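You operate a simulated robot arm through the tools that you are given. There is no shell and no other tool. Be economical: measure what you need, move in short steps, check, and stop when the job is done.

You run a simulated robot arm. Do the job below in one go: nothing can be reset, and whatever is moved stays where it is left.

## Task
Once they stop steaming, pack both long pastries from the pulled-out tray in the delivery box.
Fine: clip the box shut; push their tray back in; the round pastries stay on it.
Where things are to end (x, y in the base frame): long pastry within 60 mm of [1900, 1770]; long pastry within 60 mm of [1820, 1660].

Only the result counts: the job must be done as asked and must still hold three seconds after the hand-in. Knocking over, shifting, dropping, spilling or breaking anything else fails it.

## Robot
A 6-joint arm with a two-finger parallel gripper on a trunk, on a base that drives. Base frame: it is fixed to the floor where the robot stands at the start and does not move with it; the origin is under the middle of the robot, x ahead of it, y to its left, z up. Lengths are in mm, angles in degrees, forces in N, time in s.
With the tool pointing down near the work surface it reaches from about 100 to 740 mm from the robot's upright axis, wherever it stands. Its first joint turns from -166.0 to 166.0 degrees. Places, roughly: box [1900, 1700, 700]; box lid [2000, 1600, 1100]; left box clip [1800, 1900, 900]; right box clip [1600, 1700, 900]; tray [700, 100, 900]. Payload 3.91 kg.
The TCP is the grasp point between the finger pads, 30 mm short of the fingertips. In the tool frame z runs along the fingers and y along their closing line. The gripper opens to 110 mm. The fingers are 20 mm wide and 10 mm thick; the gripper's body (48 by 112 mm) begins 55 mm behind the TCP.
Orientation is told as [roll, pitch, yaw] about the base's x, y, z axes, in that order, counted from this pose: with the fingers straight down and closing along the base's y, the tool's x points along the base's -x, its y along +y and its z along -z.

## Interface
- The arm moves only by the tool arm_command. Its argument "plan" is a list of rows, each a list of 7 numbers: the shift along the base's x, y, z in units of 50 mm (1.0 is 50 mm), then the turn, a rotation vector about the base's x, y, z in units of 5 degrees (1.0 is 5 degrees), then the closure, from 0 (fully open) to 1 (shut). In form: [[tx, ty, tz, ax, ay, az, jaw], ...]. A call has 1 to 8 rows; each row shifts and turns the commanded pose from where the row before left it. A call with a number of a shift or a turn outside -1 to 1 is refused whole. Each row takes 0.2 s and may step no farther than 50 mm and 8.6 degrees from the row before; otherwise, or with a gripper value out of range, the whole call is refused. A pose out of reach is approached as far as the arm can. The call stops where the force on the tool passes 50 N (or 10 N more than at its start, if that is more) or the arm is blocked; 0.2 s more then pass. The fingers move at their own pace (about 45 mm/s each) and stop on an object; they squeeze with about 38 N. The grip force told is the motor's: it shows also when the fingers shut on nothing. Time passes only in rows, and 0.2 s behind the last, so rows that do not move let the fingers close. It gives the time, the measured TCP pose, the force on the tool (base axes), the opening and the grip force at its end, in the units of the frame above (readings bear some noise), with the torque about the TCP (base axes, N m) and any sound that the robot's microphone picked up, and new pictures: "pictures" is both (left out), scene, wrist or none.
- Cameras (640 x 400 px; columns grow to the right, rows downward): "scene" is now at [-0.1, 163.2, 1476.8]; the picture's right is [0.19, -0.98, 0.00], its down [-0.79, -0.15, -0.60] and it looks along [0.59, 0.11, -0.80] (base axes); focal length 264 px, centre (320, 200). "wrist" rides on the gripper at [71, 22, -107] in the tool frame; the picture's right is [-0.29, 0.96, 0.00], its down [-0.76, -0.23, -0.61] and it looks along [-0.58, -0.18, 0.79] (tool axes); focal length 243 px, centre (320, 200). There is no depth. A picture from a camera that has moved, and an enlarged one, comes with that camera's place and axes in the base frame and with its lens. The place of the scene camera against the robot may be out by one fixed shift of up to 18 mm in any direction.
- raise_lower(by): slides the trunk up (or, below 0, down) by that many mm; the arm and the scene camera ride with it, the base frame stays. It gives what a move gives, with no picture.
- drive_base(legs): drives the robot by 1 to 6 legs, each [ahead, left, turn to the left] in mm, mm and degrees, along the robot's own axes; the way and the turn of a leg run together, so that a leg with both is an arc; at most 1500 mm and 180 degrees a leg. The arm and the cameras ride along, it lands a little off, and it stops where it bumps. It gives what a move gives, and a new picture of the scene camera.
- turn_head(pan, tilt): turns the head with the scene camera to pan (to the left, within 86 degrees either way) and tilt (down, from -29 to 69), counted from straight ahead of the robot. It gives what a move gives, and a new picture of the scene camera.
- inspect(camera, box): a new picture of the part [left, top, right, bottom] of that camera's present view, enlarged. The clock stands still meanwhile.
- close_job(): hands the job in; it is judged then, once.

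Work in short steps. Places have to be worked out from the pictures, the camera data and where the tool is seen: move nearer, look again, correct. Check each grasp and each placing, and mend what went wrong. You have 120 turns and 260 pictures in all, those below and enlarged ones among them. Open the gripper and draw the arm clear of the work before you hand the job in, unless the task says otherwise; then end with one line.

The tools are called after "Emit:" as name(argument=value, ...) on one line, values as JSON. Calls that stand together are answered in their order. arm_command: Moves the arm, as the interface text tells. Its arguments: {"type":"object","properties":{"plan":{"type":"array","items":{"type":"array","items":{"type":"number"}}},"pictures":{"type":"string","enum":["both","scene","wrist","none"]}},"required":["plan"]} The other tools are called the same way: raise_lower (by) slides the trunk up or down; drive_base (legs) drives the base; turn_head (pan, tilt) turns the head that bears the scene camera; inspect (camera, box) takes an enlarged picture of a part of a camera's view; close_job () hands the job in.

At the start:

```text
time_s: 0.0
tool_pos: [397.0, -2.8, 1174.1]
tool_rot: [0.1, 0.0, 0.0]
force: [1.3, 0.0, -0.1]
wrist_torque: [0.03, -0.02, 0.02]
grip_width: 109.9
grasp_force: 0.1
trunk travel left (down, up): [-450.0, 140.0]
robot x, y, heading: [-1.6, 0.2, -0.1]
head pan, tilt: [10.8, 53.2]
```

scene: 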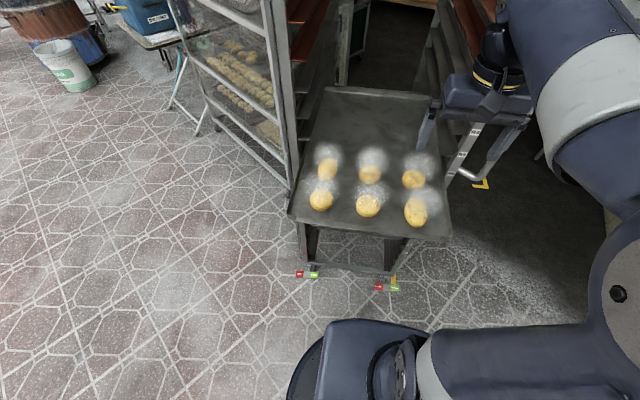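
wrist: 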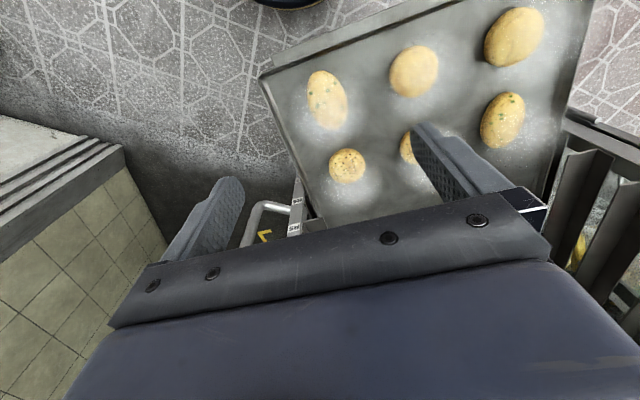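

The pulled-out tray holds six steaming pastries. I zoom in on it to tell the long ones from the round ones.

Emit:
inspect(camera="scene", box=[270, 80, 470, 250])

Emit:
inspect(camera="wrist", box=[250, 0, 600, 220])

Emit:
turn_head(pan=45, tilt=20)

```text
2.35 times, centred on (370, 165) of scene
camera zoom: at [-0.1, 163.2, 1476.8], right [0.19, -0.98, 0.0], down [-0.79, -0.15, -0.6], along [0.59, 0.11, -0.8], focal length 621 px, centre (202, 282)
```

zoom: 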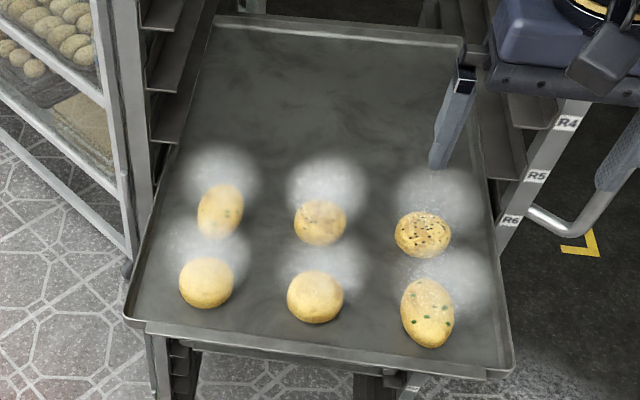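

```text
1.82 times, centred on (425, 110) of wrist
camera zoom: at [325.6, 19.3, 1280.2], right [0.29, 0.96, 0.0], down [0.76, -0.23, 0.61], along [0.58, -0.18, -0.79], focal length 441 px, centre (129, 364)
```

zoom: 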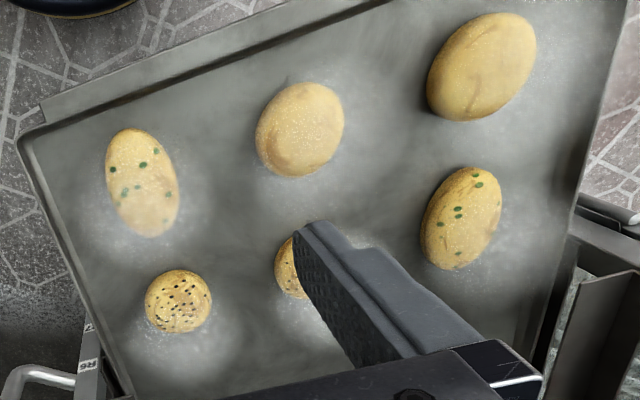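

```text
time_s: 1.0
tool_pos: [397.8, -1.6, 1172.3]
tool_rot: [-0.1, -0.1, -0.1]
force: [0.5, 0.5, -0.3]
wrist_torque: [0.04, -0.03, 0.0]
grip_width: 110.0
grasp_force: 0.0
trunk travel left (down, up): [-450.0, 140.0]
robot x, y, heading: [2.2, 0.6, -0.2]
head pan, tilt: [45.0, 20.0]
camera scene: at [-6.9, 215.1, 1526.4], right [0.71, -0.71, 0.0], down [-0.24, -0.24, -0.94], along [0.66, 0.66, -0.34], focal length 264 px, centre (320, 200)
```

scene: 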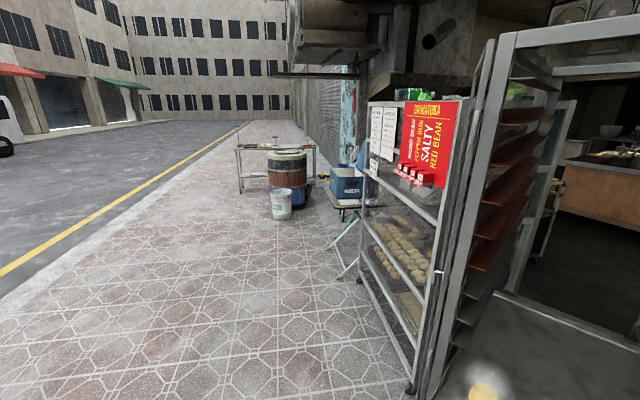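

The long ones are the two green-flecked pastries: A is near (420, -3) with its length along x, and B near (525, 242), yawed about -17°. While they steam, I look at the blue box.

Emit:
inspect(camera="scene", box=[230, 120, 400, 290])

Emit:
inspect(camera="scene", box=[350, 80, 640, 400])

```text
2.35 times, centred on (315, 205) of scene
camera zoom: at [-6.9, 215.1, 1526.4], right [0.71, -0.71, 0.0], down [-0.24, -0.24, -0.94], along [0.66, 0.66, -0.34], focal length 621 px, centre (332, 188)
```

zoom: 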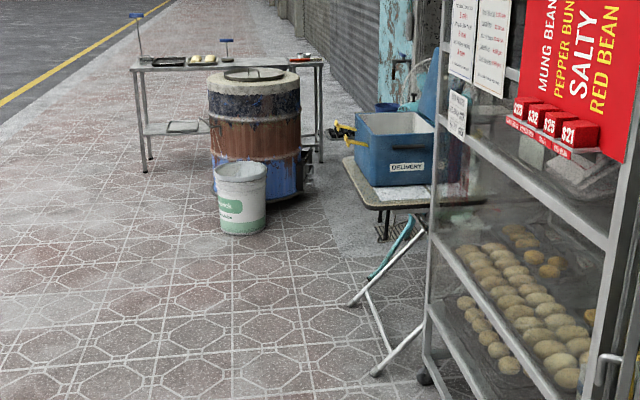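

```text
1.25 times, centred on (495, 240) of scene
camera zoom: at [-6.9, 215.1, 1526.4], right [0.71, -0.71, 0.0], down [-0.24, -0.24, -0.94], along [0.66, 0.66, -0.34], focal length 330 px, centre (101, 150)
```

zoom: 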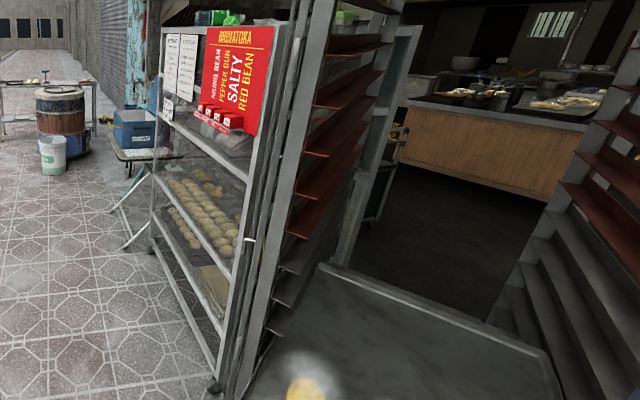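

The blue box stands open on a trestle, with its clips on the street side and its lid hinged on the wall side. I retract the arm and drive round the street side to scout it while the pastries cool.

Emit:
arm_command(plan=[[-1, 0, 0, 0, 0, 0, 0], [-1, 0, 0, 0, 0, 0, 0], [-1, 0, 0, 0, 0, 0, 0]], pictures="none")

Emit:
drive_base(legs=[[0, 1000, 0], [800, 800, 0]])

Emit:
turn_head(pan=10, tilt=35)

```text
time_s: 1.8
tool_pos: [246.9, -2.3, 1173.5]
tool_rot: [0.1, 0.0, 0.0]
force: [1.1, -0.5, -0.2]
wrist_torque: [-0.02, 0.03, -0.02]
grip_width: 110.0
grasp_force: 0.0
trunk travel left (down, up): [-450.0, 140.0]
robot x, y, heading: [-1.2, -0.7, -0.1]
head pan, tilt: [45.0, 20.0]
```

```text
time_s: 12.3
tool_pos: [1032.5, 1807.1, 1173.4]
tool_rot: [0.0, 0.0, 0.5]
force: [-0.3, 0.2, 0.0]
wrist_torque: [-0.01, 0.0, 0.01]
grip_width: 110.1
grasp_force: 0.0
trunk travel left (down, up): [-450.0, 140.0]
robot x, y, heading: [786.4, 1805.4, 0.4]
head pan, tilt: [45.0, 20.0]
camera scene: at [775.8, 2021.2, 1526.5], right [0.71, -0.7, 0.0], down [-0.24, -0.24, -0.94], along [0.66, 0.67, -0.34], focal length 264 px, centre (320, 200)
```

scene: 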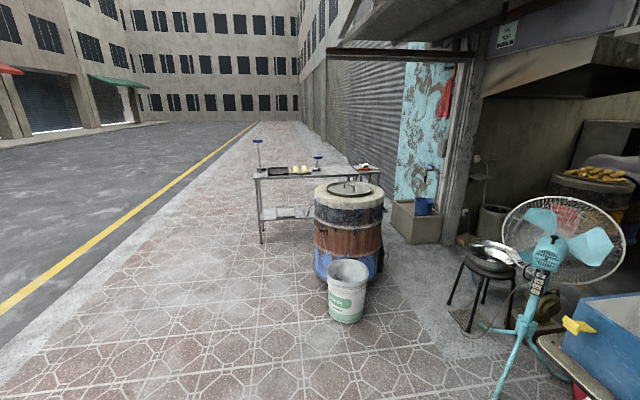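

```text
time_s: 13.3
tool_pos: [1031.9, 1807.8, 1174.4]
tool_rot: [0.0, 0.0, 0.5]
force: [-0.2, 0.0, -0.7]
wrist_torque: [0.01, -0.03, -0.03]
grip_width: 110.0
grasp_force: 0.0
trunk travel left (down, up): [-450.0, 140.0]
robot x, y, heading: [783.3, 1803.1, 0.6]
head pan, tilt: [10.0, 35.0]
camera scene: at [797.1, 1971.0, 1502.7], right [0.18, -0.98, 0.0], down [-0.56, -0.11, -0.82], along [0.81, 0.15, -0.57], focal length 264 px, centre (320, 200)
```

scene: 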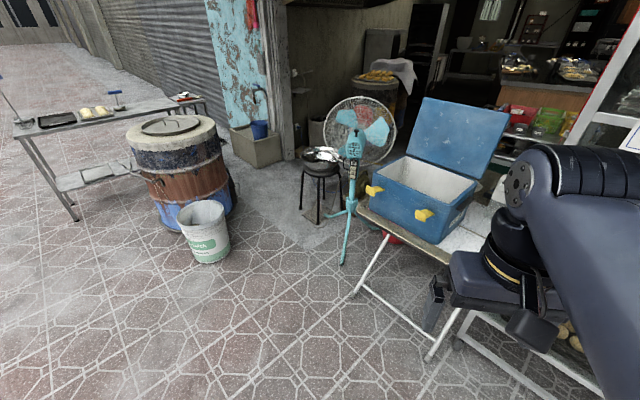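

The fan stands at about (2140, 2067). The box front faces heading -37°, with its front middle near (1697, 1826). I drive to about (1419, 2038) and face the box.

Emit:
drive_base(legs=[[638, 228, 0], [0, 0, -37.5]])

Emit:
turn_head(pan=-15, tilt=45)

```text
time_s: 18.9
tool_pos: [1615.3, 1889.5, 1175.6]
tool_rot: [0.0, 0.0, -37.0]
force: [-0.9, -0.5, 0.0]
wrist_torque: [-0.05, 0.0, 0.04]
grip_width: 109.8
grasp_force: 0.0
trunk travel left (down, up): [-450.0, 140.0]
robot x, y, heading: [1420.3, 2042.0, -36.9]
head pan, tilt: [10.0, 35.0]
camera scene: at [1529.8, 2154.8, 1502.7], right [-0.45, -0.89, 0.0], down [-0.51, 0.26, -0.82], along [0.73, -0.37, -0.57], focal length 264 px, centre (320, 200)
```

scene: 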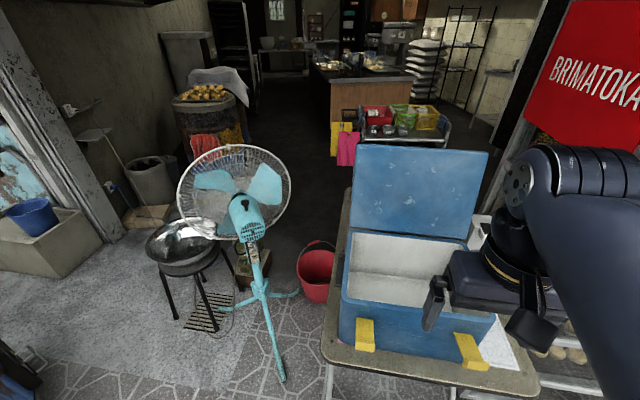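

```text
time_s: 19.8
tool_pos: [1615.2, 1889.9, 1173.6]
tool_rot: [0.0, 0.1, -37.1]
force: [0.5, -0.8, 0.0]
wrist_torque: [0.01, -0.04, 0.01]
grip_width: 109.9
grasp_force: 0.0
trunk travel left (down, up): [-450.0, 140.0]
robot x, y, heading: [1416.5, 2042.5, -36.9]
head pan, tilt: [-15.0, 45.0]
camera scene: at [1501.4, 2130.8, 1487.9], right [-0.79, -0.62, 0.0], down [-0.44, 0.56, -0.71], along [0.44, -0.56, -0.71], focal length 264 px, centre (320, 200)
```

scene: 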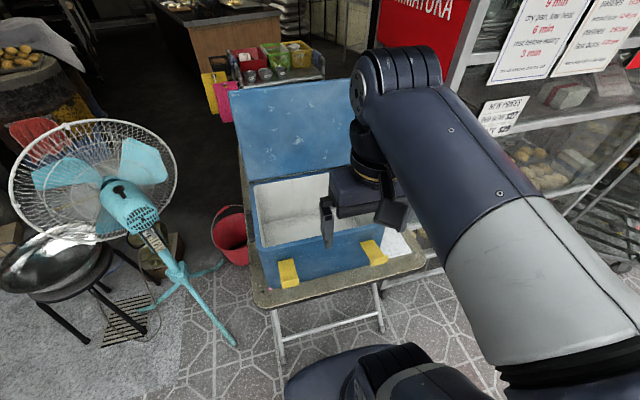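

The box rim is about 350 by 250 mm, centred near (1857, 1704) at z≈930, and the lid leans back about 15°. I drive back to the tray and check the steam.

Emit:
drive_base(legs=[[0, 0, 36.9], [-638, -238, 0], [-780, -800, 0], [0, -1004, 0]])

Emit:
turn_head(pan=10, tilt=55)

```text
time_s: 35.3
tool_pos: [276.0, -9.3, 1174.1]
tool_rot: [0.0, -0.1, 0.4]
force: [-0.9, 0.1, 0.5]
wrist_torque: [-0.03, -0.02, 0.0]
grip_width: 110.1
grasp_force: 0.1
trunk travel left (down, up): [-450.0, 140.0]
robot x, y, heading: [29.3, -7.8, 0.4]
head pan, tilt: [-15.0, 45.0]
camera scene: at [33.9, 119.7, 1487.8], right [-0.25, -0.97, 0.0], down [-0.68, 0.18, -0.71], along [0.68, -0.18, -0.71], focal length 264 px, centre (320, 200)
```

scene: 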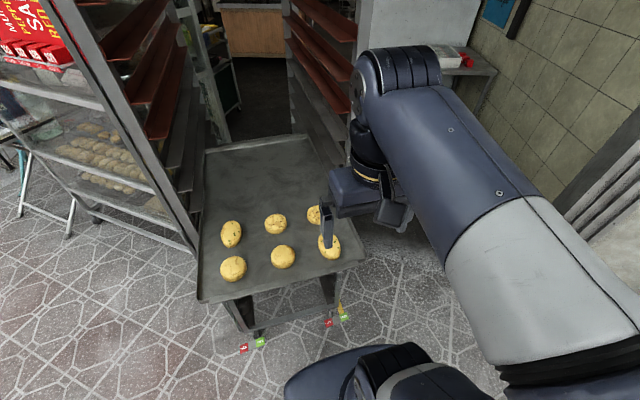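

```text
time_s: 36.2
tool_pos: [274.8, -9.0, 1174.4]
tool_rot: [0.0, 0.0, 0.4]
force: [-0.6, -0.1, 0.6]
wrist_torque: [0.03, 0.0, -0.01]
grip_width: 109.9
grasp_force: 0.0
trunk travel left (down, up): [-450.0, 140.0]
robot x, y, heading: [26.2, -9.0, 0.3]
head pan, tilt: [10.0, 55.0]
camera scene: at [26.2, 153.1, 1474.5], right [0.18, -0.98, 0.0], down [-0.81, -0.15, -0.57], along [0.56, 0.1, -0.82], focal length 264 px, centre (320, 200)
```

scene: 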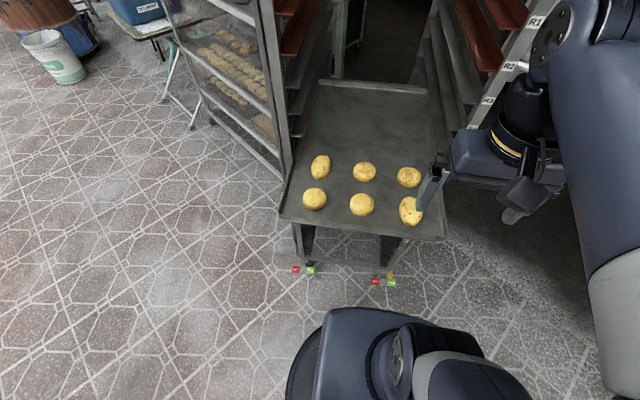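

No steam shows now. I zoom in to confirm, then move the tool over pastry A at about (421, -3).

Emit:
inspect(camera="scene", box=[270, 130, 450, 245])

Emit:
arm_command(plan=[[0.7, 0, -1, 0, 0, 0, 0], [0.7, 0, -1, 0, 0, 0, 0], [0.7, 0, -0.5, 0, 0, 0, 0]], pictures="wrist")

```text
3.48 times, centred on (360, 188) of scene
camera zoom: at [26.2, 153.1, 1474.5], right [0.18, -0.98, 0.0], down [-0.81, -0.15, -0.57], along [0.56, 0.1, -0.82], focal length 918 px, centre (181, 244)
```

zoom: 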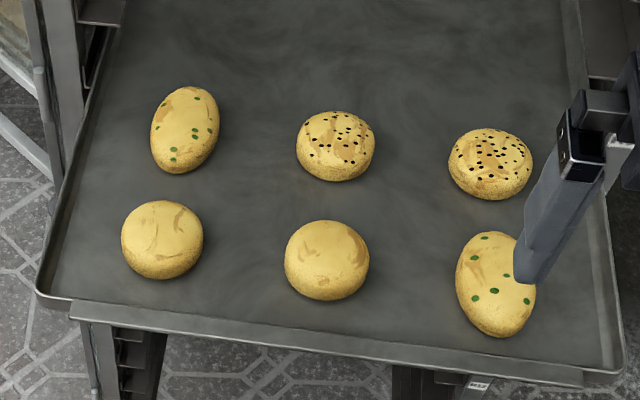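

```text
refused: row 1 steps farther than a row can; nothing moved
```

The steam is gone. The move was refused for too long a step, so I go over A in smaller ones.

Emit:
arm_command(plan=[[0.5, 0, -0.8, 0, 0, 0, 0], [0.5, 0, -0.8, 0, 0, 0, 0], [0.6, 0, -0.7, 0, 0, 0, 0], [0.6, 0, 0, 0, 0, 0, 0], [0.5, 0.1, 0, 0, 0, 0.9, 0]], pictures="both")

```text
time_s: 37.4
tool_pos: [411.4, -4.5, 1058.7]
tool_rot: [0.0, 0.0, 5.0]
force: [-0.4, -0.3, 0.5]
wrist_torque: [0.0, -0.01, 0.02]
grip_width: 110.0
grasp_force: 0.0
trunk travel left (down, up): [-450.0, 140.0]
robot x, y, heading: [29.4, -10.2, 0.2]
head pan, tilt: [10.0, 55.0]
camera scene: at [26.2, 153.2, 1474.4], right [0.18, -0.98, 0.0], down [-0.81, -0.15, -0.57], along [0.56, 0.1, -0.82], focal length 264 px, centre (320, 200)
camera wrist: at [338.0, 11.6, 1165.3], right [0.21, 0.98, 0.0], down [0.78, -0.16, 0.61], along [0.59, -0.13, -0.79], focal length 243 px, centre (320, 200)
```

scene: 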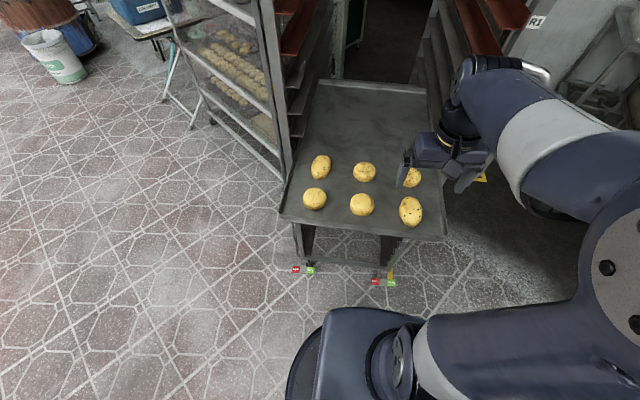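
wrist: 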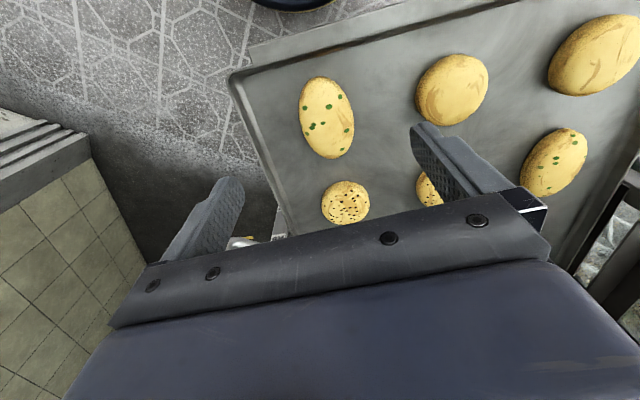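

A works out to about (419, -2), and the round neighbours are clear. I part-close the fingers and descend to z≈965 to check the height.

Emit:
arm_command(plan=[[0.16, 0.05, -0.8, 0, 0, 0, 0.22], [0, 0, -0.8, 0, 0, 0, 0.22], [0, 0, -0.3, 0, 0, 0, 0.22]], pictures="both")

Emit:
inspect(camera="scene", box=[370, 130, 470, 250])

```text
time_s: 38.2
tool_pos: [418.4, -1.2, 963.3]
tool_rot: [0.0, 0.0, 4.9]
force: [-0.1, -0.3, 0.2]
wrist_torque: [0.0, -0.02, -0.01]
grip_width: 85.5
grasp_force: 0.0
trunk travel left (down, up): [-450.0, 140.0]
robot x, y, heading: [31.1, -8.3, 0.3]
head pan, tilt: [10.0, 55.0]
camera scene: at [26.4, 153.2, 1474.4], right [0.18, -0.98, 0.0], down [-0.81, -0.15, -0.57], along [0.56, 0.1, -0.82], focal length 264 px, centre (320, 200)
camera wrist: at [345.4, 13.2, 1069.5], right [0.21, 0.98, 0.0], down [0.78, -0.16, 0.61], along [0.59, -0.13, -0.79], focal length 243 px, centre (320, 200)
```

scene: 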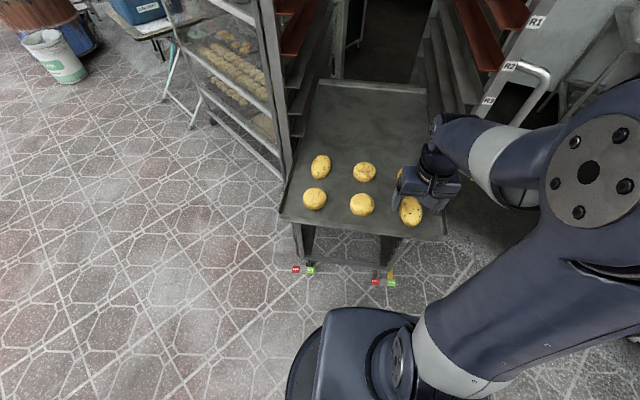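
wrist: 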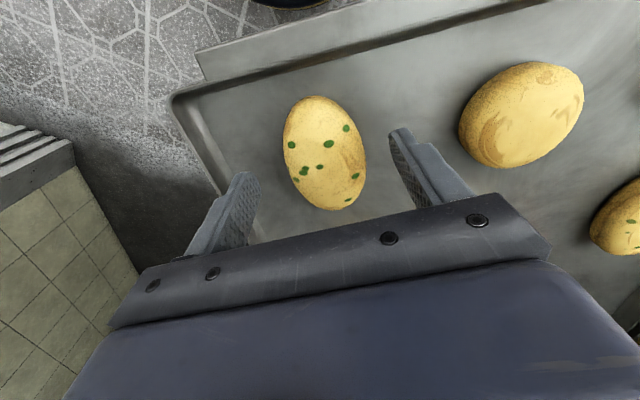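

```text
3.33 times, centred on (420, 190) of scene
camera zoom: at [26.4, 153.2, 1474.4], right [0.18, -0.98, 0.0], down [-0.81, -0.15, -0.57], along [0.56, 0.1, -0.82], focal length 880 px, centre (-13, 233)
```

zoom: 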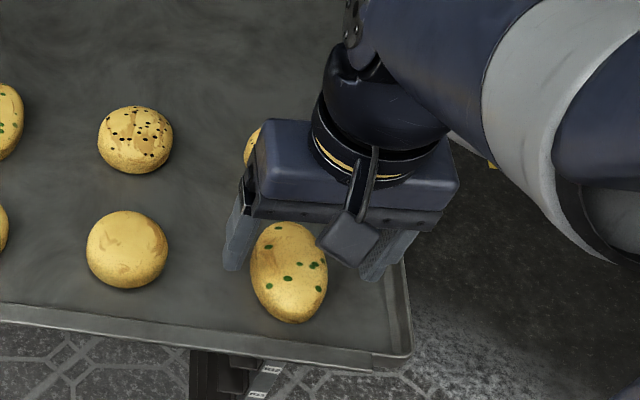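

Two views put A's centre at (423, -1, 910). I descend to z≈926 and close on it.

Emit:
arm_command(plan=[[0.09, 0, -0.45, 0, 0, 0, 0.22], [0, 0, -0.3, 0, 0, 0, 0.22], [0, 0, 0, 0, 0, 0, 0.5], [0, 0, 0, 0, 0, 0, 0.7], [0, 0, 0, 0, 0, 0, 0.7]], pictures="wrist")

```text
time_s: 39.4
tool_pos: [422.6, -2.0, 927.4]
tool_rot: [0.0, -0.1, 4.9]
force: [-0.4, -2.0, 2.8]
wrist_torque: [-0.09, 0.01, -0.02]
grip_width: 51.7
grasp_force: 34.9
trunk travel left (down, up): [-450.0, 140.0]
robot x, y, heading: [25.9, -7.3, 0.7]
head pan, tilt: [10.0, 55.0]
camera wrist: at [349.7, 14.0, 1033.4], right [0.21, 0.98, 0.0], down [0.78, -0.16, 0.61], along [0.59, -0.13, -0.79], focal length 243 px, centre (320, 200)
```

wrist: 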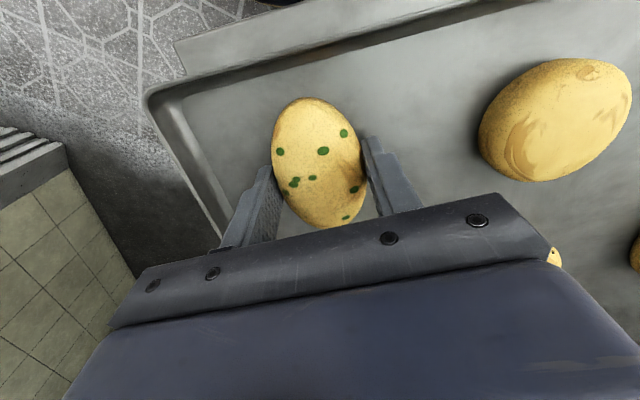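

A is held at a width of 52 mm. I lift it straight up and check.

Emit:
arm_command(plan=[[0, 0, 0.4, 0, 0, 0, 0.7], [0, 0, 0.8, 0, 0, 0, 0.7], [0, 0, 1, 0, 0, 0, 0.7], [0, 0, 1, 0, 0, 0, 0.7], [-0.5, 0, 0.8, 0, 0, 0, 0.7], [-0.8, 0, 0.4, 0, 0, 0, 0.7], [-1, 0, 0, 0, 0, 0, 0.7]], pictures="both")

```text
time_s: 41.0
tool_pos: [306.8, -1.1, 1147.1]
tool_rot: [-0.1, 0.1, 4.8]
force: [0.2, -0.1, -0.9]
wrist_torque: [0.01, 0.01, -0.04]
grip_width: 33.0
grasp_force: 0.0
trunk travel left (down, up): [-450.0, 140.0]
robot x, y, heading: [29.1, -9.8, 0.4]
head pan, tilt: [10.0, 55.0]
camera scene: at [26.2, 153.2, 1474.4], right [0.18, -0.98, 0.0], down [-0.81, -0.15, -0.57], along [0.56, 0.1, -0.82], focal length 264 px, centre (320, 200)
camera wrist: at [233.9, 14.4, 1254.3], right [0.21, 0.98, 0.0], down [0.78, -0.16, 0.61], along [0.59, -0.13, -0.79], focal length 243 px, centre (320, 200)
```

scene: 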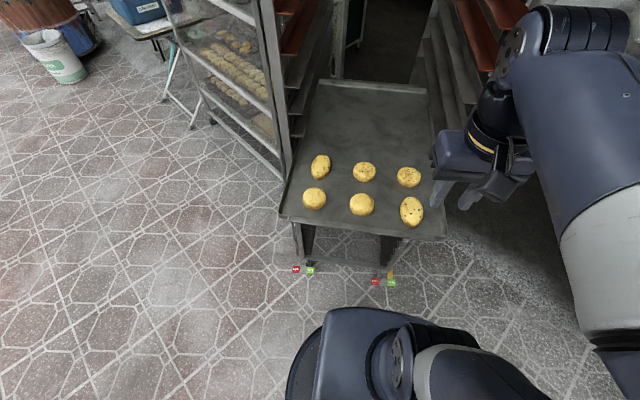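
wrist: 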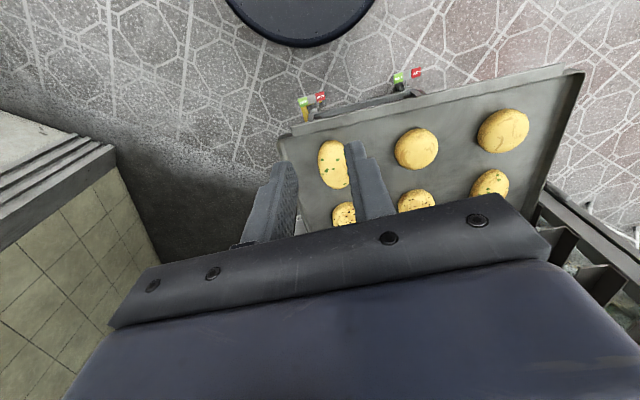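

A slipped out and is still lying on the tray, because I gripped it too high. I go back over it for another look.

Emit:
arm_command(plan=[[0.8, 0, -0.5, 0, 0, 0, 0.22], [0.8, 0, -0.5, 0, 0, 0, 0.22], [0.8, 0, -0.6, 0, 0, 0, 0.22], [0, 0, -1, 0, 0, 0, 0.22], [0, 0, -1, 0, 0, 0, 0.22]], pictures="wrist")

Emit:
inspect(camera="scene", box=[370, 130, 470, 250])

Emit:
inspect(camera="wrist", box=[160, 50, 480, 250])

```text
time_s: 42.2
tool_pos: [428.3, -1.4, 967.4]
tool_rot: [-0.1, -0.1, 5.0]
force: [0.0, -0.7, 0.2]
wrist_torque: [-0.03, -0.03, -0.01]
grip_width: 85.8
grasp_force: 0.1
trunk travel left (down, up): [-450.0, 140.0]
robot x, y, heading: [29.3, -9.7, -0.1]
head pan, tilt: [10.0, 55.0]
camera wrist: at [354.5, 14.7, 1073.5], right [0.21, 0.98, 0.0], down [0.78, -0.16, 0.61], along [0.6, -0.13, -0.79], focal length 243 px, centre (320, 200)
```

wrist: 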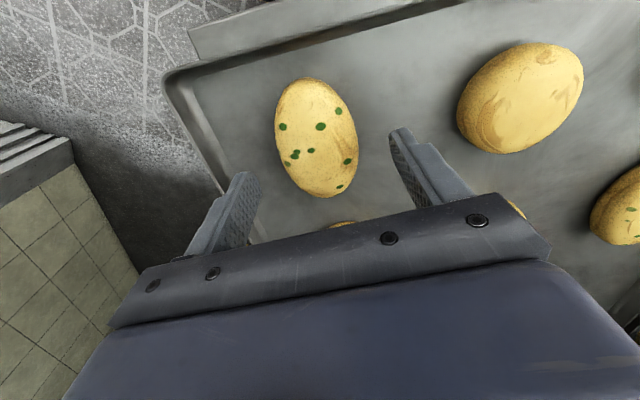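

```text
3.33 times, centred on (420, 190) of scene
camera zoom: at [26.1, 153.2, 1474.5], right [0.18, -0.98, 0.0], down [-0.81, -0.15, -0.57], along [0.56, 0.1, -0.82], focal length 880 px, centre (-13, 233)
```

zoom: 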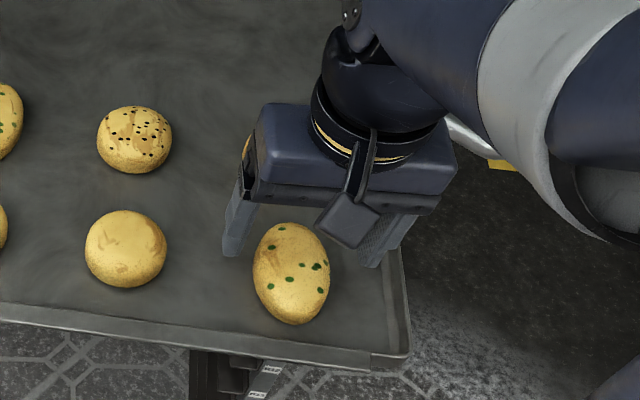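

```text
2.00 times, centred on (320, 150) of wrist
camera zoom: at [354.5, 14.7, 1073.5], right [0.21, 0.98, 0.0], down [0.78, -0.16, 0.61], along [0.6, -0.13, -0.79], focal length 485 px, centre (320, 300)
```

zoom: 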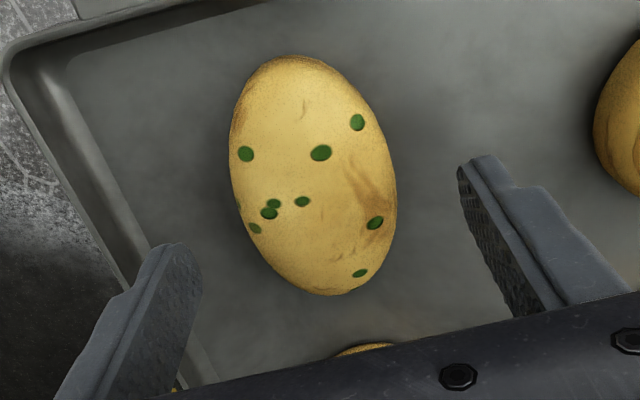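

A's centre is about (425, -4) and its axis runs nearly along x. I need the fingertips close to the tray floor, so I go down in small steps and watch the force.

Emit:
arm_command(plan=[[-0.05, -0.05, -0.6, 0, 0, -0.7, 0.22], [0, 0, -0.3, 0, 0, 0, 0.22], [0, 0, -0.06, 0, 0, 0, 0.22]], pictures="none")

Emit:
arm_command(plan=[[0, 0, -0.08, 0, 0, 0, 0.22]], pictures="wrist")

```text
time_s: 43.0
tool_pos: [424.7, -3.7, 920.2]
tool_rot: [0.1, -0.1, 1.3]
force: [-1.7, -0.8, 12.3]
wrist_torque: [0.23, -0.11, -0.11]
grip_width: 86.2
grasp_force: 0.2
trunk travel left (down, up): [-450.0, 140.0]
robot x, y, heading: [31.8, -11.4, 0.7]
head pan, tilt: [10.0, 55.0]
```

```text
time_s: 43.5
tool_pos: [425.8, -5.2, 920.0]
tool_rot: [-0.1, -0.6, 1.4]
force: [-13.5, -0.8, 31.4]
wrist_torque: [0.24, 0.09, -0.11]
grip_width: 85.9
grasp_force: 0.1
trunk travel left (down, up): [-450.0, 140.0]
robot x, y, heading: [27.7, -8.0, 0.3]
head pan, tilt: [10.0, 55.0]
stopped in row 1: the force on the tool passed its limit at 53 N (the readings are from after the stop); the commanded pose is now the measured one
camera wrist: at [352.0, 16.0, 1025.6], right [0.27, 0.96, 0.0], down [0.76, -0.21, 0.62], along [0.59, -0.16, -0.79], focal length 243 px, centre (320, 200)
```

wrist: 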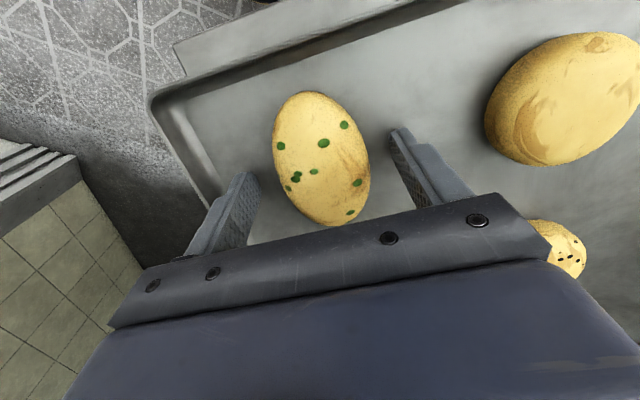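

The fingertips touch the tray floor at TCP z≈920. I lift off 2 mm, close fully and lift slowly.

Emit:
arm_command(plan=[[0, 0, 0.04, 0, 0.1, 0, 0.22], [0, 0, 0, 0, 0, 0, 1], [0, 0, 0, 0, 0, 0, 1], [0, 0, 0, 0, 0, 0, 1], [0, 0, 0, 0, 0, 0, 1]], pictures="wrist")

Emit:
arm_command(plan=[[0, 0, 0.15, 0, 0, 0, 1], [0, 0, 0.15, 0, 0, 0, 1], [0, 0, 0.2, 0, 0, 0, 1]], pictures="wrist")

```text
time_s: 44.7
tool_pos: [428.0, -4.1, 920.1]
tool_rot: [0.0, -0.1, 1.4]
force: [-0.3, 2.8, 19.1]
wrist_torque: [0.17, -0.21, 0.06]
grip_width: 51.7
grasp_force: 37.8
trunk travel left (down, up): [-450.0, 140.0]
robot x, y, heading: [30.9, -10.1, 0.1]
head pan, tilt: [10.0, 55.0]
camera wrist: at [355.2, 16.6, 1026.7], right [0.27, 0.96, 0.0], down [0.76, -0.21, 0.61], along [0.59, -0.16, -0.79], focal length 243 px, centre (320, 200)
```

wrist: 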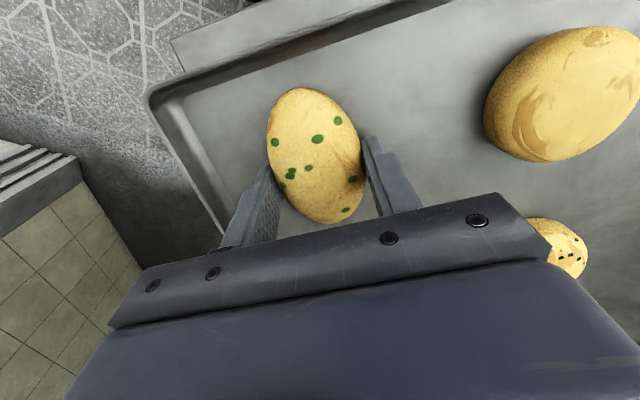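

```text
time_s: 45.5
tool_pos: [427.1, -3.9, 944.7]
tool_rot: [0.0, 0.1, 1.4]
force: [-1.2, -0.5, 1.7]
wrist_torque: [-0.01, 0.13, 0.02]
grip_width: 51.8
grasp_force: 38.1
trunk travel left (down, up): [-450.0, 140.0]
robot x, y, heading: [27.2, -5.1, 0.1]
head pan, tilt: [10.0, 55.0]
camera wrist: at [355.3, 16.3, 1051.1], right [0.27, 0.96, 0.0], down [0.77, -0.21, 0.61], along [0.58, -0.16, -0.79], focal length 243 px, centre (320, 200)
```

wrist: 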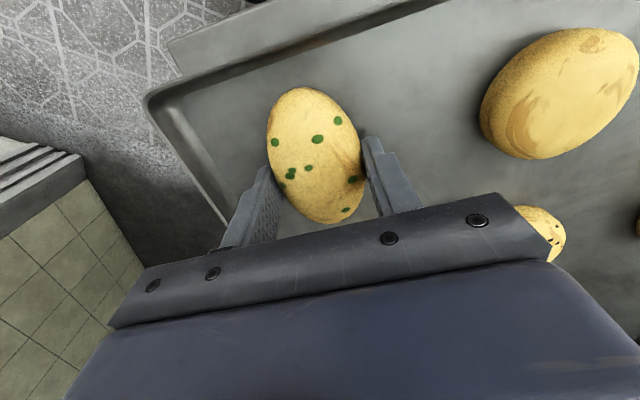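

A is off the tray and held. I keep lifting gently, then retract.

Emit:
arm_command(plan=[[0, 0, 0.4, 0, 0, 0, 1], [0, 0, 0.6, 0, 0, 0, 1], [0, 0, 0.6, 0, 0, 0, 1], [0, 0, 0.6, 0, 0, 0, 1], [0, 0, 0.6, 0, 0, 0, 1], [0, 0, 0.6, 0, 0, 0, 1]], pictures="wrist")

Emit:
arm_command(plan=[[-0.4, 0, 0.2, 0, 0, 0, 1], [-0.6, 0, 0.2, 0, 0, 0, 1], [-0.6, 0, 0.2, 0, 0, 0, 1], [-0.6, 0, 0.1, 0, 0, 0, 1], [-0.6, 0, 0, 0, 0, 0, 1]], pictures="wrist")

```text
time_s: 46.9
tool_pos: [427.8, -6.1, 1114.6]
tool_rot: [-0.1, 0.1, 1.4]
force: [-1.0, 0.4, -0.4]
wrist_torque: [0.03, -0.01, 0.0]
grip_width: 51.7
grasp_force: 37.7
trunk travel left (down, up): [-450.0, 140.0]
robot x, y, heading: [28.2, -6.2, 0.6]
head pan, tilt: [10.0, 55.0]
camera wrist: at [355.6, 15.5, 1221.5], right [0.27, 0.96, 0.0], down [0.77, -0.21, 0.61], along [0.58, -0.16, -0.79], focal length 243 px, centre (320, 200)
```

wrist: 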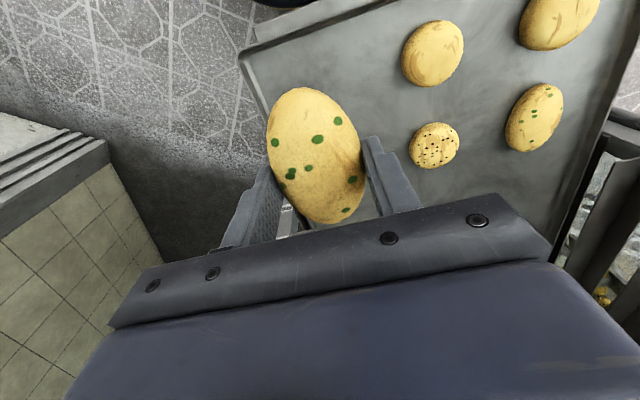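

```text
time_s: 48.1
tool_pos: [287.1, -4.1, 1150.9]
tool_rot: [-0.1, 0.1, 1.5]
force: [0.0, -0.4, 0.2]
wrist_torque: [-0.01, 0.0, 0.01]
grip_width: 51.5
grasp_force: 38.2
trunk travel left (down, up): [-450.0, 140.0]
robot x, y, heading: [28.5, -7.7, 0.6]
head pan, tilt: [10.0, 55.0]
camera wrist: at [215.2, 15.8, 1256.4], right [0.27, 0.96, 0.0], down [0.77, -0.21, 0.61], along [0.58, -0.16, -0.79], focal length 243 px, centre (320, 200)
```

wrist: 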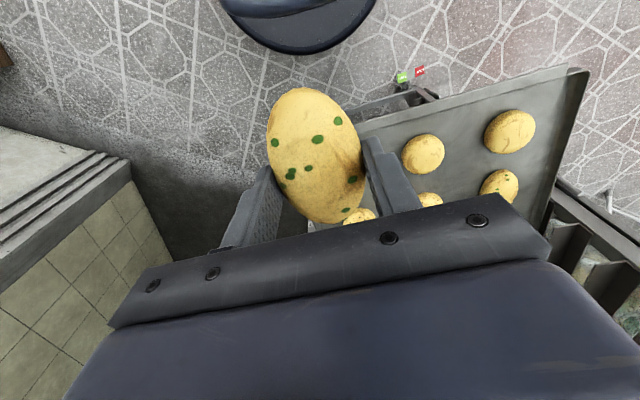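

A is secure. I drive it to the box by the same route.

Emit:
drive_base(legs=[[0, 1000, 0], [760, 800, 0], [630, 240, 0], [0, 0, -37.5]])

Emit:
turn_head(pan=5, tilt=50)

```text
time_s: 63.7
tool_pos: [1610.0, 1902.2, 1150.5]
tool_rot: [0.1, 0.1, -35.3]
force: [0.1, 0.0, -0.8]
wrist_torque: [0.01, 0.01, -0.01]
grip_width: 51.9
grasp_force: 37.8
trunk travel left (down, up): [-450.0, 140.0]
robot x, y, heading: [1399.1, 2053.8, -36.5]
head pan, tilt: [10.0, 55.0]
camera scene: at [1494.8, 2177.2, 1474.4], right [-0.44, -0.9, 0.0], down [-0.73, 0.36, -0.57], along [0.51, -0.25, -0.82], focal length 264 px, centre (320, 200)
```

scene: 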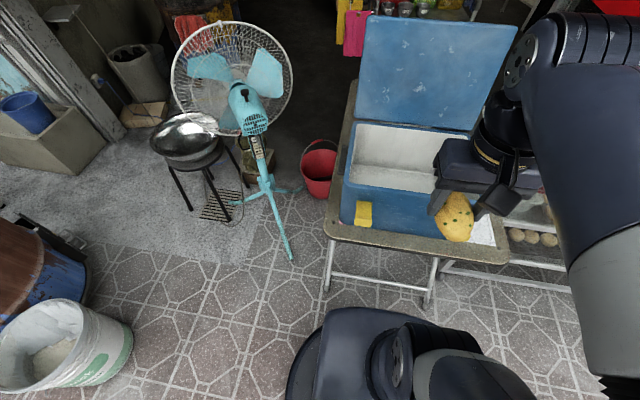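

```text
time_s: 64.3
tool_pos: [1610.8, 1902.3, 1149.8]
tool_rot: [0.0, 0.0, -35.2]
force: [-0.6, -0.1, -0.2]
wrist_torque: [-0.03, 0.02, -0.03]
grip_width: 51.5
grasp_force: 37.8
trunk travel left (down, up): [-450.0, 140.0]
robot x, y, heading: [1403.3, 2057.3, -36.2]
head pan, tilt: [5.0, 50.0]
camera scene: at [1496.0, 2169.1, 1480.9], right [-0.52, -0.85, 0.0], down [-0.65, 0.4, -0.64], along [0.55, -0.33, -0.77], focal length 264 px, centre (320, 200)
```

scene: 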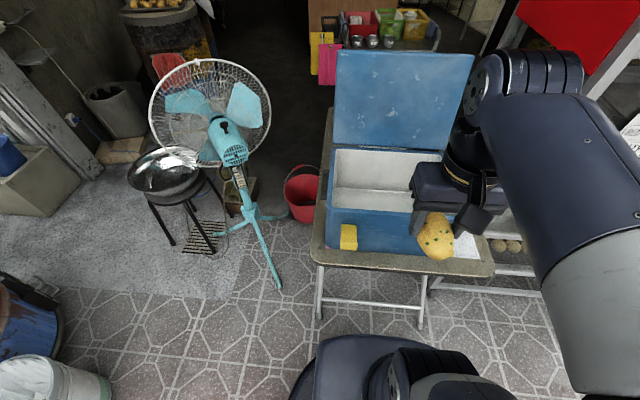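

I move A over the right-hand target (1820, 1660), keeping well above the rim.

Emit:
arm_command(plan=[[0.5, -0.58, 0, 0, 0, 0, 1], [0.6, -0.69, 0, 0, 0, 0, 1], [0.6, -0.69, 0, 0, 0, 0, 1], [0.6, -0.69, 0, 0, 0, 0, 1], [0.6, -0.69, 0, 0, 0, 0, 1], [0.6, -0.69, 0, 0, 0, 0, 1], [0.6, -0.69, 0, 0, 0, 0, 1], [0.08, -0.12, 0, 0, 0, 0, 1]], pictures="both")

```text
time_s: 66.1
tool_pos: [1820.0, 1659.0, 1149.9]
tool_rot: [0.0, 0.1, -35.3]
force: [0.0, -0.5, -1.2]
wrist_torque: [0.0, 0.0, -0.03]
grip_width: 51.4
grasp_force: 38.1
trunk travel left (down, up): [-450.0, 140.0]
robot x, y, heading: [1403.8, 2053.5, -36.3]
head pan, tilt: [5.0, 50.0]
camera scene: at [1496.4, 2168.7, 1480.9], right [-0.52, -0.85, 0.0], down [-0.65, 0.4, -0.64], along [0.55, -0.33, -0.77], focal length 264 px, centre (320, 200)
camera wrist: at [1773.8, 1718.1, 1256.1], right [0.79, 0.61, 0.0], down [0.49, -0.63, 0.61], along [0.37, -0.48, -0.8], focal length 243 px, centre (320, 200)
```

scene: 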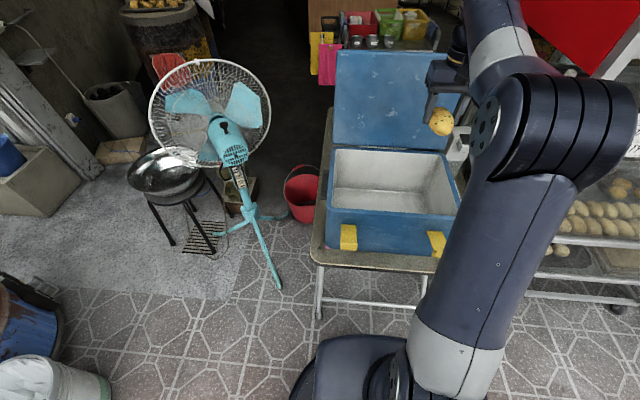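
wrist: 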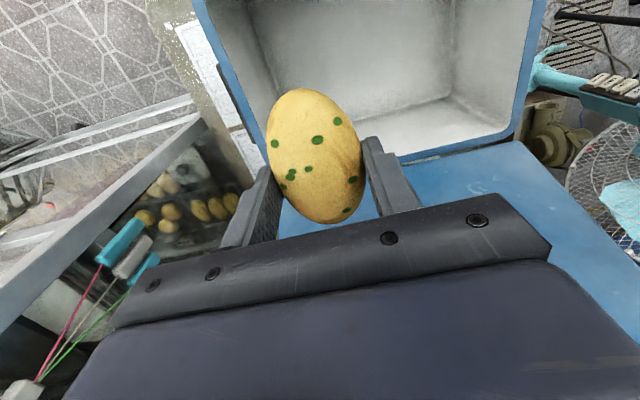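

The rim seen from the wrist matches my model of the box. I shift 25 mm inward for camera clearance and descend part way.

Emit:
arm_command(plan=[[0.4, -0.3, 0, 0, 0, -0.35, 1], [0, 0, -0.9, 0, 0, 0, 1], [0, 0, -0.9, 0, 0, 0, 1], [0, 0, -0.9, 0, 0, 0, 1], [0, 0, -0.9, 0, 0, 0, 1]], pictures="both")

```text
time_s: 67.3
tool_pos: [1840.7, 1645.9, 969.4]
tool_rot: [0.0, 0.1, -37.2]
force: [0.5, 0.0, -0.4]
wrist_torque: [-0.06, -0.01, -0.01]
grip_width: 51.7
grasp_force: 37.8
trunk travel left (down, up): [-450.0, 140.0]
robot x, y, heading: [1400.2, 2053.8, -36.4]
head pan, tilt: [5.0, 50.0]
camera scene: at [1496.1, 2169.0, 1481.0], right [-0.52, -0.85, 0.0], down [-0.65, 0.4, -0.64], along [0.55, -0.33, -0.77], focal length 264 px, centre (320, 200)
camera wrist: at [1795.8, 1706.4, 1076.3], right [0.81, 0.59, 0.0], down [0.47, -0.64, 0.61], along [0.36, -0.49, -0.79], focal length 243 px, centre (320, 200)
```

scene: 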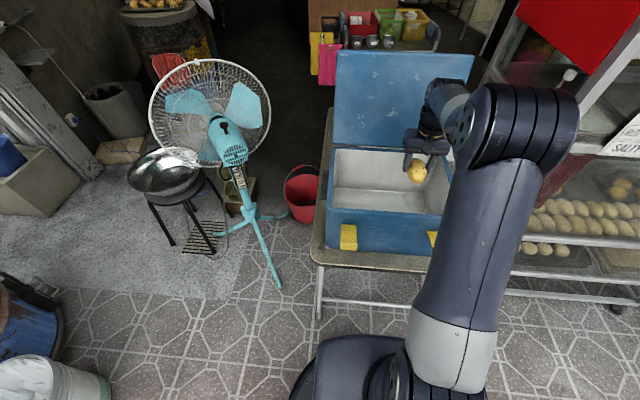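
wrist: 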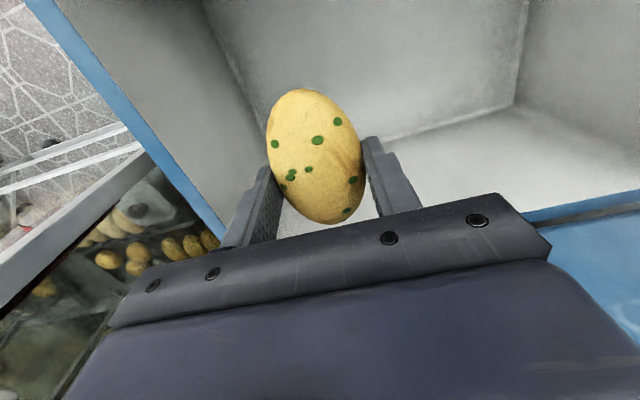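

The box floor looks to be at z≈770. I descend inside carefully, then step down to contact.

Emit:
arm_command(plan=[[0, 0, -0.8, 0, 0, 0, 1], [0, 0, -0.8, 0, 0, 0, 1], [0, 0, -0.8, 0, 0, 0, 1], [0, 0, -0.4, 0, 0, 0, 1]], pictures="wrist")

Emit:
arm_command(plan=[[0, 0, -0.2, 0, 0, 0, 1], [0, 0, -0.15, 0, 0, 0, 1]], pictures="wrist")

```text
time_s: 68.3
tool_pos: [1840.4, 1647.6, 829.3]
tool_rot: [-0.1, 0.2, -37.2]
force: [0.0, -0.3, -0.7]
wrist_torque: [-0.02, 0.01, 0.02]
grip_width: 51.7
grasp_force: 38.3
trunk travel left (down, up): [-450.0, 140.0]
robot x, y, heading: [1401.9, 2053.8, -36.5]
head pan, tilt: [5.0, 50.0]
camera wrist: at [1795.7, 1706.5, 936.0], right [0.81, 0.59, 0.0], down [0.47, -0.64, 0.61], along [0.36, -0.49, -0.8], focal length 243 px, centre (320, 200)
```

wrist: 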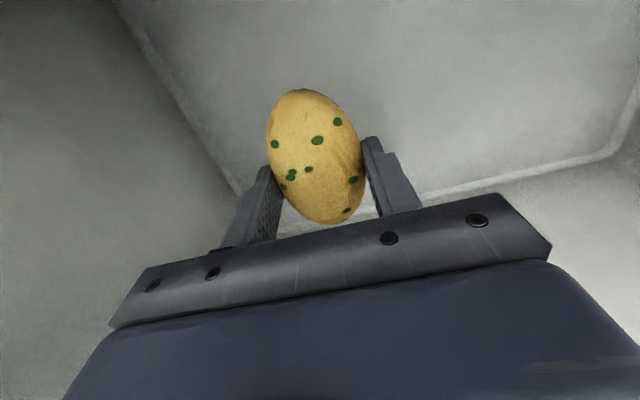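

```text
time_s: 68.9
tool_pos: [1840.1, 1646.6, 812.5]
tool_rot: [0.0, 0.0, -37.1]
force: [0.3, 1.1, -0.1]
wrist_torque: [-0.02, 0.04, 0.01]
grip_width: 51.9
grasp_force: 37.8
trunk travel left (down, up): [-450.0, 140.0]
robot x, y, heading: [1400.3, 2053.0, -36.4]
head pan, tilt: [5.0, 50.0]
camera wrist: at [1795.4, 1706.1, 918.6], right [0.81, 0.59, 0.0], down [0.47, -0.64, 0.61], along [0.36, -0.49, -0.79], focal length 243 px, centre (320, 200)
```

wrist: 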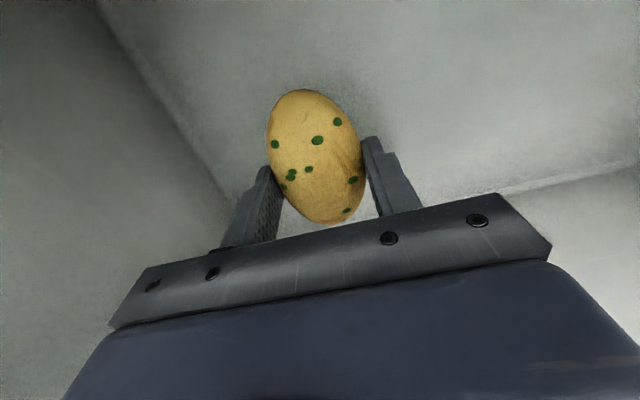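

No contact yet. I go on down in small steps.

Emit:
arm_command(plan=[[0, 0, -0.12, 0, 0, 0, 1], [0, 0, -0.1, 0, 0, 0, 1]], pictures="none")

Emit:
arm_command(plan=[[0, 0, -0.08, 0, 0, 0, 1]], pictures="none")

Emit:
arm_command(plan=[[0, 0, -0.08, 0, 0, 0, 1]], pictures="wrist")

```text
time_s: 69.5
tool_pos: [1840.2, 1645.1, 801.0]
tool_rot: [0.0, 0.1, -37.1]
force: [-0.4, -0.3, -1.1]
wrist_torque: [0.03, -0.02, 0.04]
grip_width: 51.9
grasp_force: 38.5
trunk travel left (down, up): [-450.0, 140.0]
robot x, y, heading: [1397.9, 2053.6, -36.2]
head pan, tilt: [5.0, 50.0]
```

```text
time_s: 69.9
tool_pos: [1841.2, 1646.4, 795.8]
tool_rot: [0.0, 0.1, -37.1]
force: [-0.3, -0.1, -0.9]
wrist_torque: [0.0, 0.0, 0.01]
grip_width: 51.7
grasp_force: 37.9
trunk travel left (down, up): [-450.0, 140.0]
robot x, y, heading: [1402.2, 2052.0, -36.4]
head pan, tilt: [5.0, 50.0]
```

```text
time_s: 70.3
tool_pos: [1840.5, 1645.4, 793.8]
tool_rot: [0.0, 0.0, -37.0]
force: [0.7, -0.5, 0.5]
wrist_torque: [0.02, 0.0, 0.02]
grip_width: 51.4
grasp_force: 38.3
trunk travel left (down, up): [-450.0, 140.0]
robot x, y, heading: [1402.6, 2050.0, -36.3]
head pan, tilt: [5.0, 50.0]
camera wrist: at [1795.5, 1705.9, 899.3], right [0.81, 0.59, 0.0], down [0.47, -0.64, 0.61], along [0.36, -0.49, -0.79], focal length 243 px, centre (320, 200)
```

wrist: 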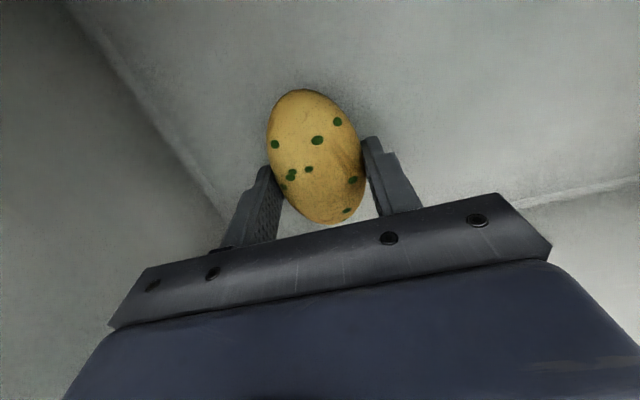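

Still no contact, so I step down further.

Emit:
arm_command(plan=[[0, 0, -0.1, 0, 0, 0, 1], [0, 0, -0.1, 0, 0, 0, 1]], pictures="none")

Emit:
arm_command(plan=[[0, 0, -0.1, 0, 0, 0, 1]], pictures="none")

Emit:
arm_command(plan=[[0, 0, -0.1, 0, 0, 0, 1]], pictures="wrist")

```text
time_s: 70.9
tool_pos: [1840.2, 1645.6, 782.2]
tool_rot: [0.0, 0.1, -37.1]
force: [0.0, 0.2, -0.1]
wrist_torque: [0.03, -0.01, -0.03]
grip_width: 51.7
grasp_force: 38.2
trunk travel left (down, up): [-450.0, 140.0]
robot x, y, heading: [1400.8, 2052.9, -36.6]
head pan, tilt: [5.0, 50.0]
```

```text
time_s: 71.3
tool_pos: [1840.6, 1644.8, 780.6]
tool_rot: [0.0, 0.0, -37.0]
force: [-1.7, 1.0, 10.8]
wrist_torque: [0.27, 0.42, 0.03]
grip_width: 51.5
grasp_force: 38.2
trunk travel left (down, up): [-450.0, 140.0]
robot x, y, heading: [1401.3, 2056.5, -36.3]
head pan, tilt: [5.0, 50.0]
```

```text
time_s: 71.7
tool_pos: [1841.3, 1645.0, 775.9]
tool_rot: [-0.1, -0.3, -37.1]
force: [1.4, -0.9, 24.6]
wrist_torque: [0.57, 0.75, 0.01]
grip_width: 51.8
grasp_force: 37.7
trunk travel left (down, up): [-450.0, 140.0]
robot x, y, heading: [1402.8, 2056.1, -36.3]
head pan, tilt: [5.0, 50.0]
camera wrist: at [1795.9, 1706.2, 882.1], right [0.81, 0.59, 0.0], down [0.47, -0.64, 0.61], along [0.36, -0.49, -0.79], focal length 243 px, centre (320, 200)
```

wrist: 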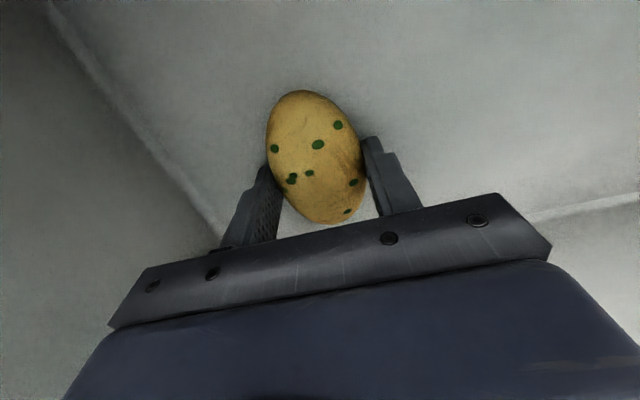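

The floor is reached. I open part way and rise straight out.

Emit:
arm_command(plan=[[0, 0, 0.06, 0, 0, 0, 0.3], [0, 0, 0, 0, 0, 0, 0.3], [0, 0, 0, 0, 0, 0, 0.3], [0, 0, 0.5, 0, 0, 0, 0.3], [0, 0, 0.9, 0, 0, 0, 0.3], [0, 0, 0.9, 0, 0, 0, 0.3], [0, 0, 0.9, 0, 0, 0, 0.3], [0, 0, 0.9, 0, 0, 0, 0.3]], pictures="wrist")

```text
time_s: 73.5
tool_pos: [1839.6, 1645.5, 981.7]
tool_rot: [0.0, 0.0, -37.1]
force: [-0.1, 1.1, -0.9]
wrist_torque: [0.01, -0.01, 0.03]
grip_width: 77.1
grasp_force: 0.1
trunk travel left (down, up): [-450.0, 140.0]
robot x, y, heading: [1400.6, 2057.8, -36.6]
head pan, tilt: [5.0, 50.0]
camera wrist: at [1796.2, 1705.7, 1088.4], right [0.81, 0.59, 0.0], down [0.47, -0.64, 0.61], along [0.36, -0.49, -0.8], focal length 243 px, centre (320, 200)
```

wrist: 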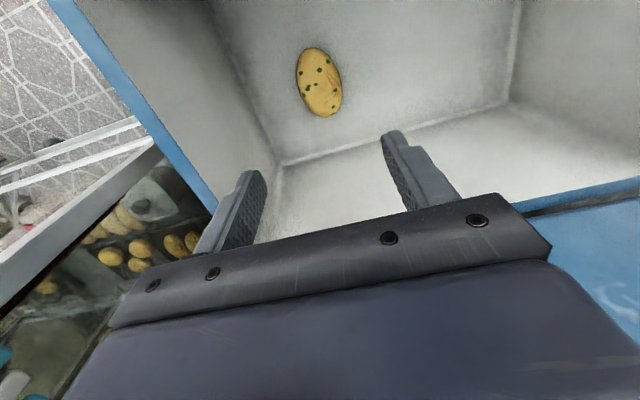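

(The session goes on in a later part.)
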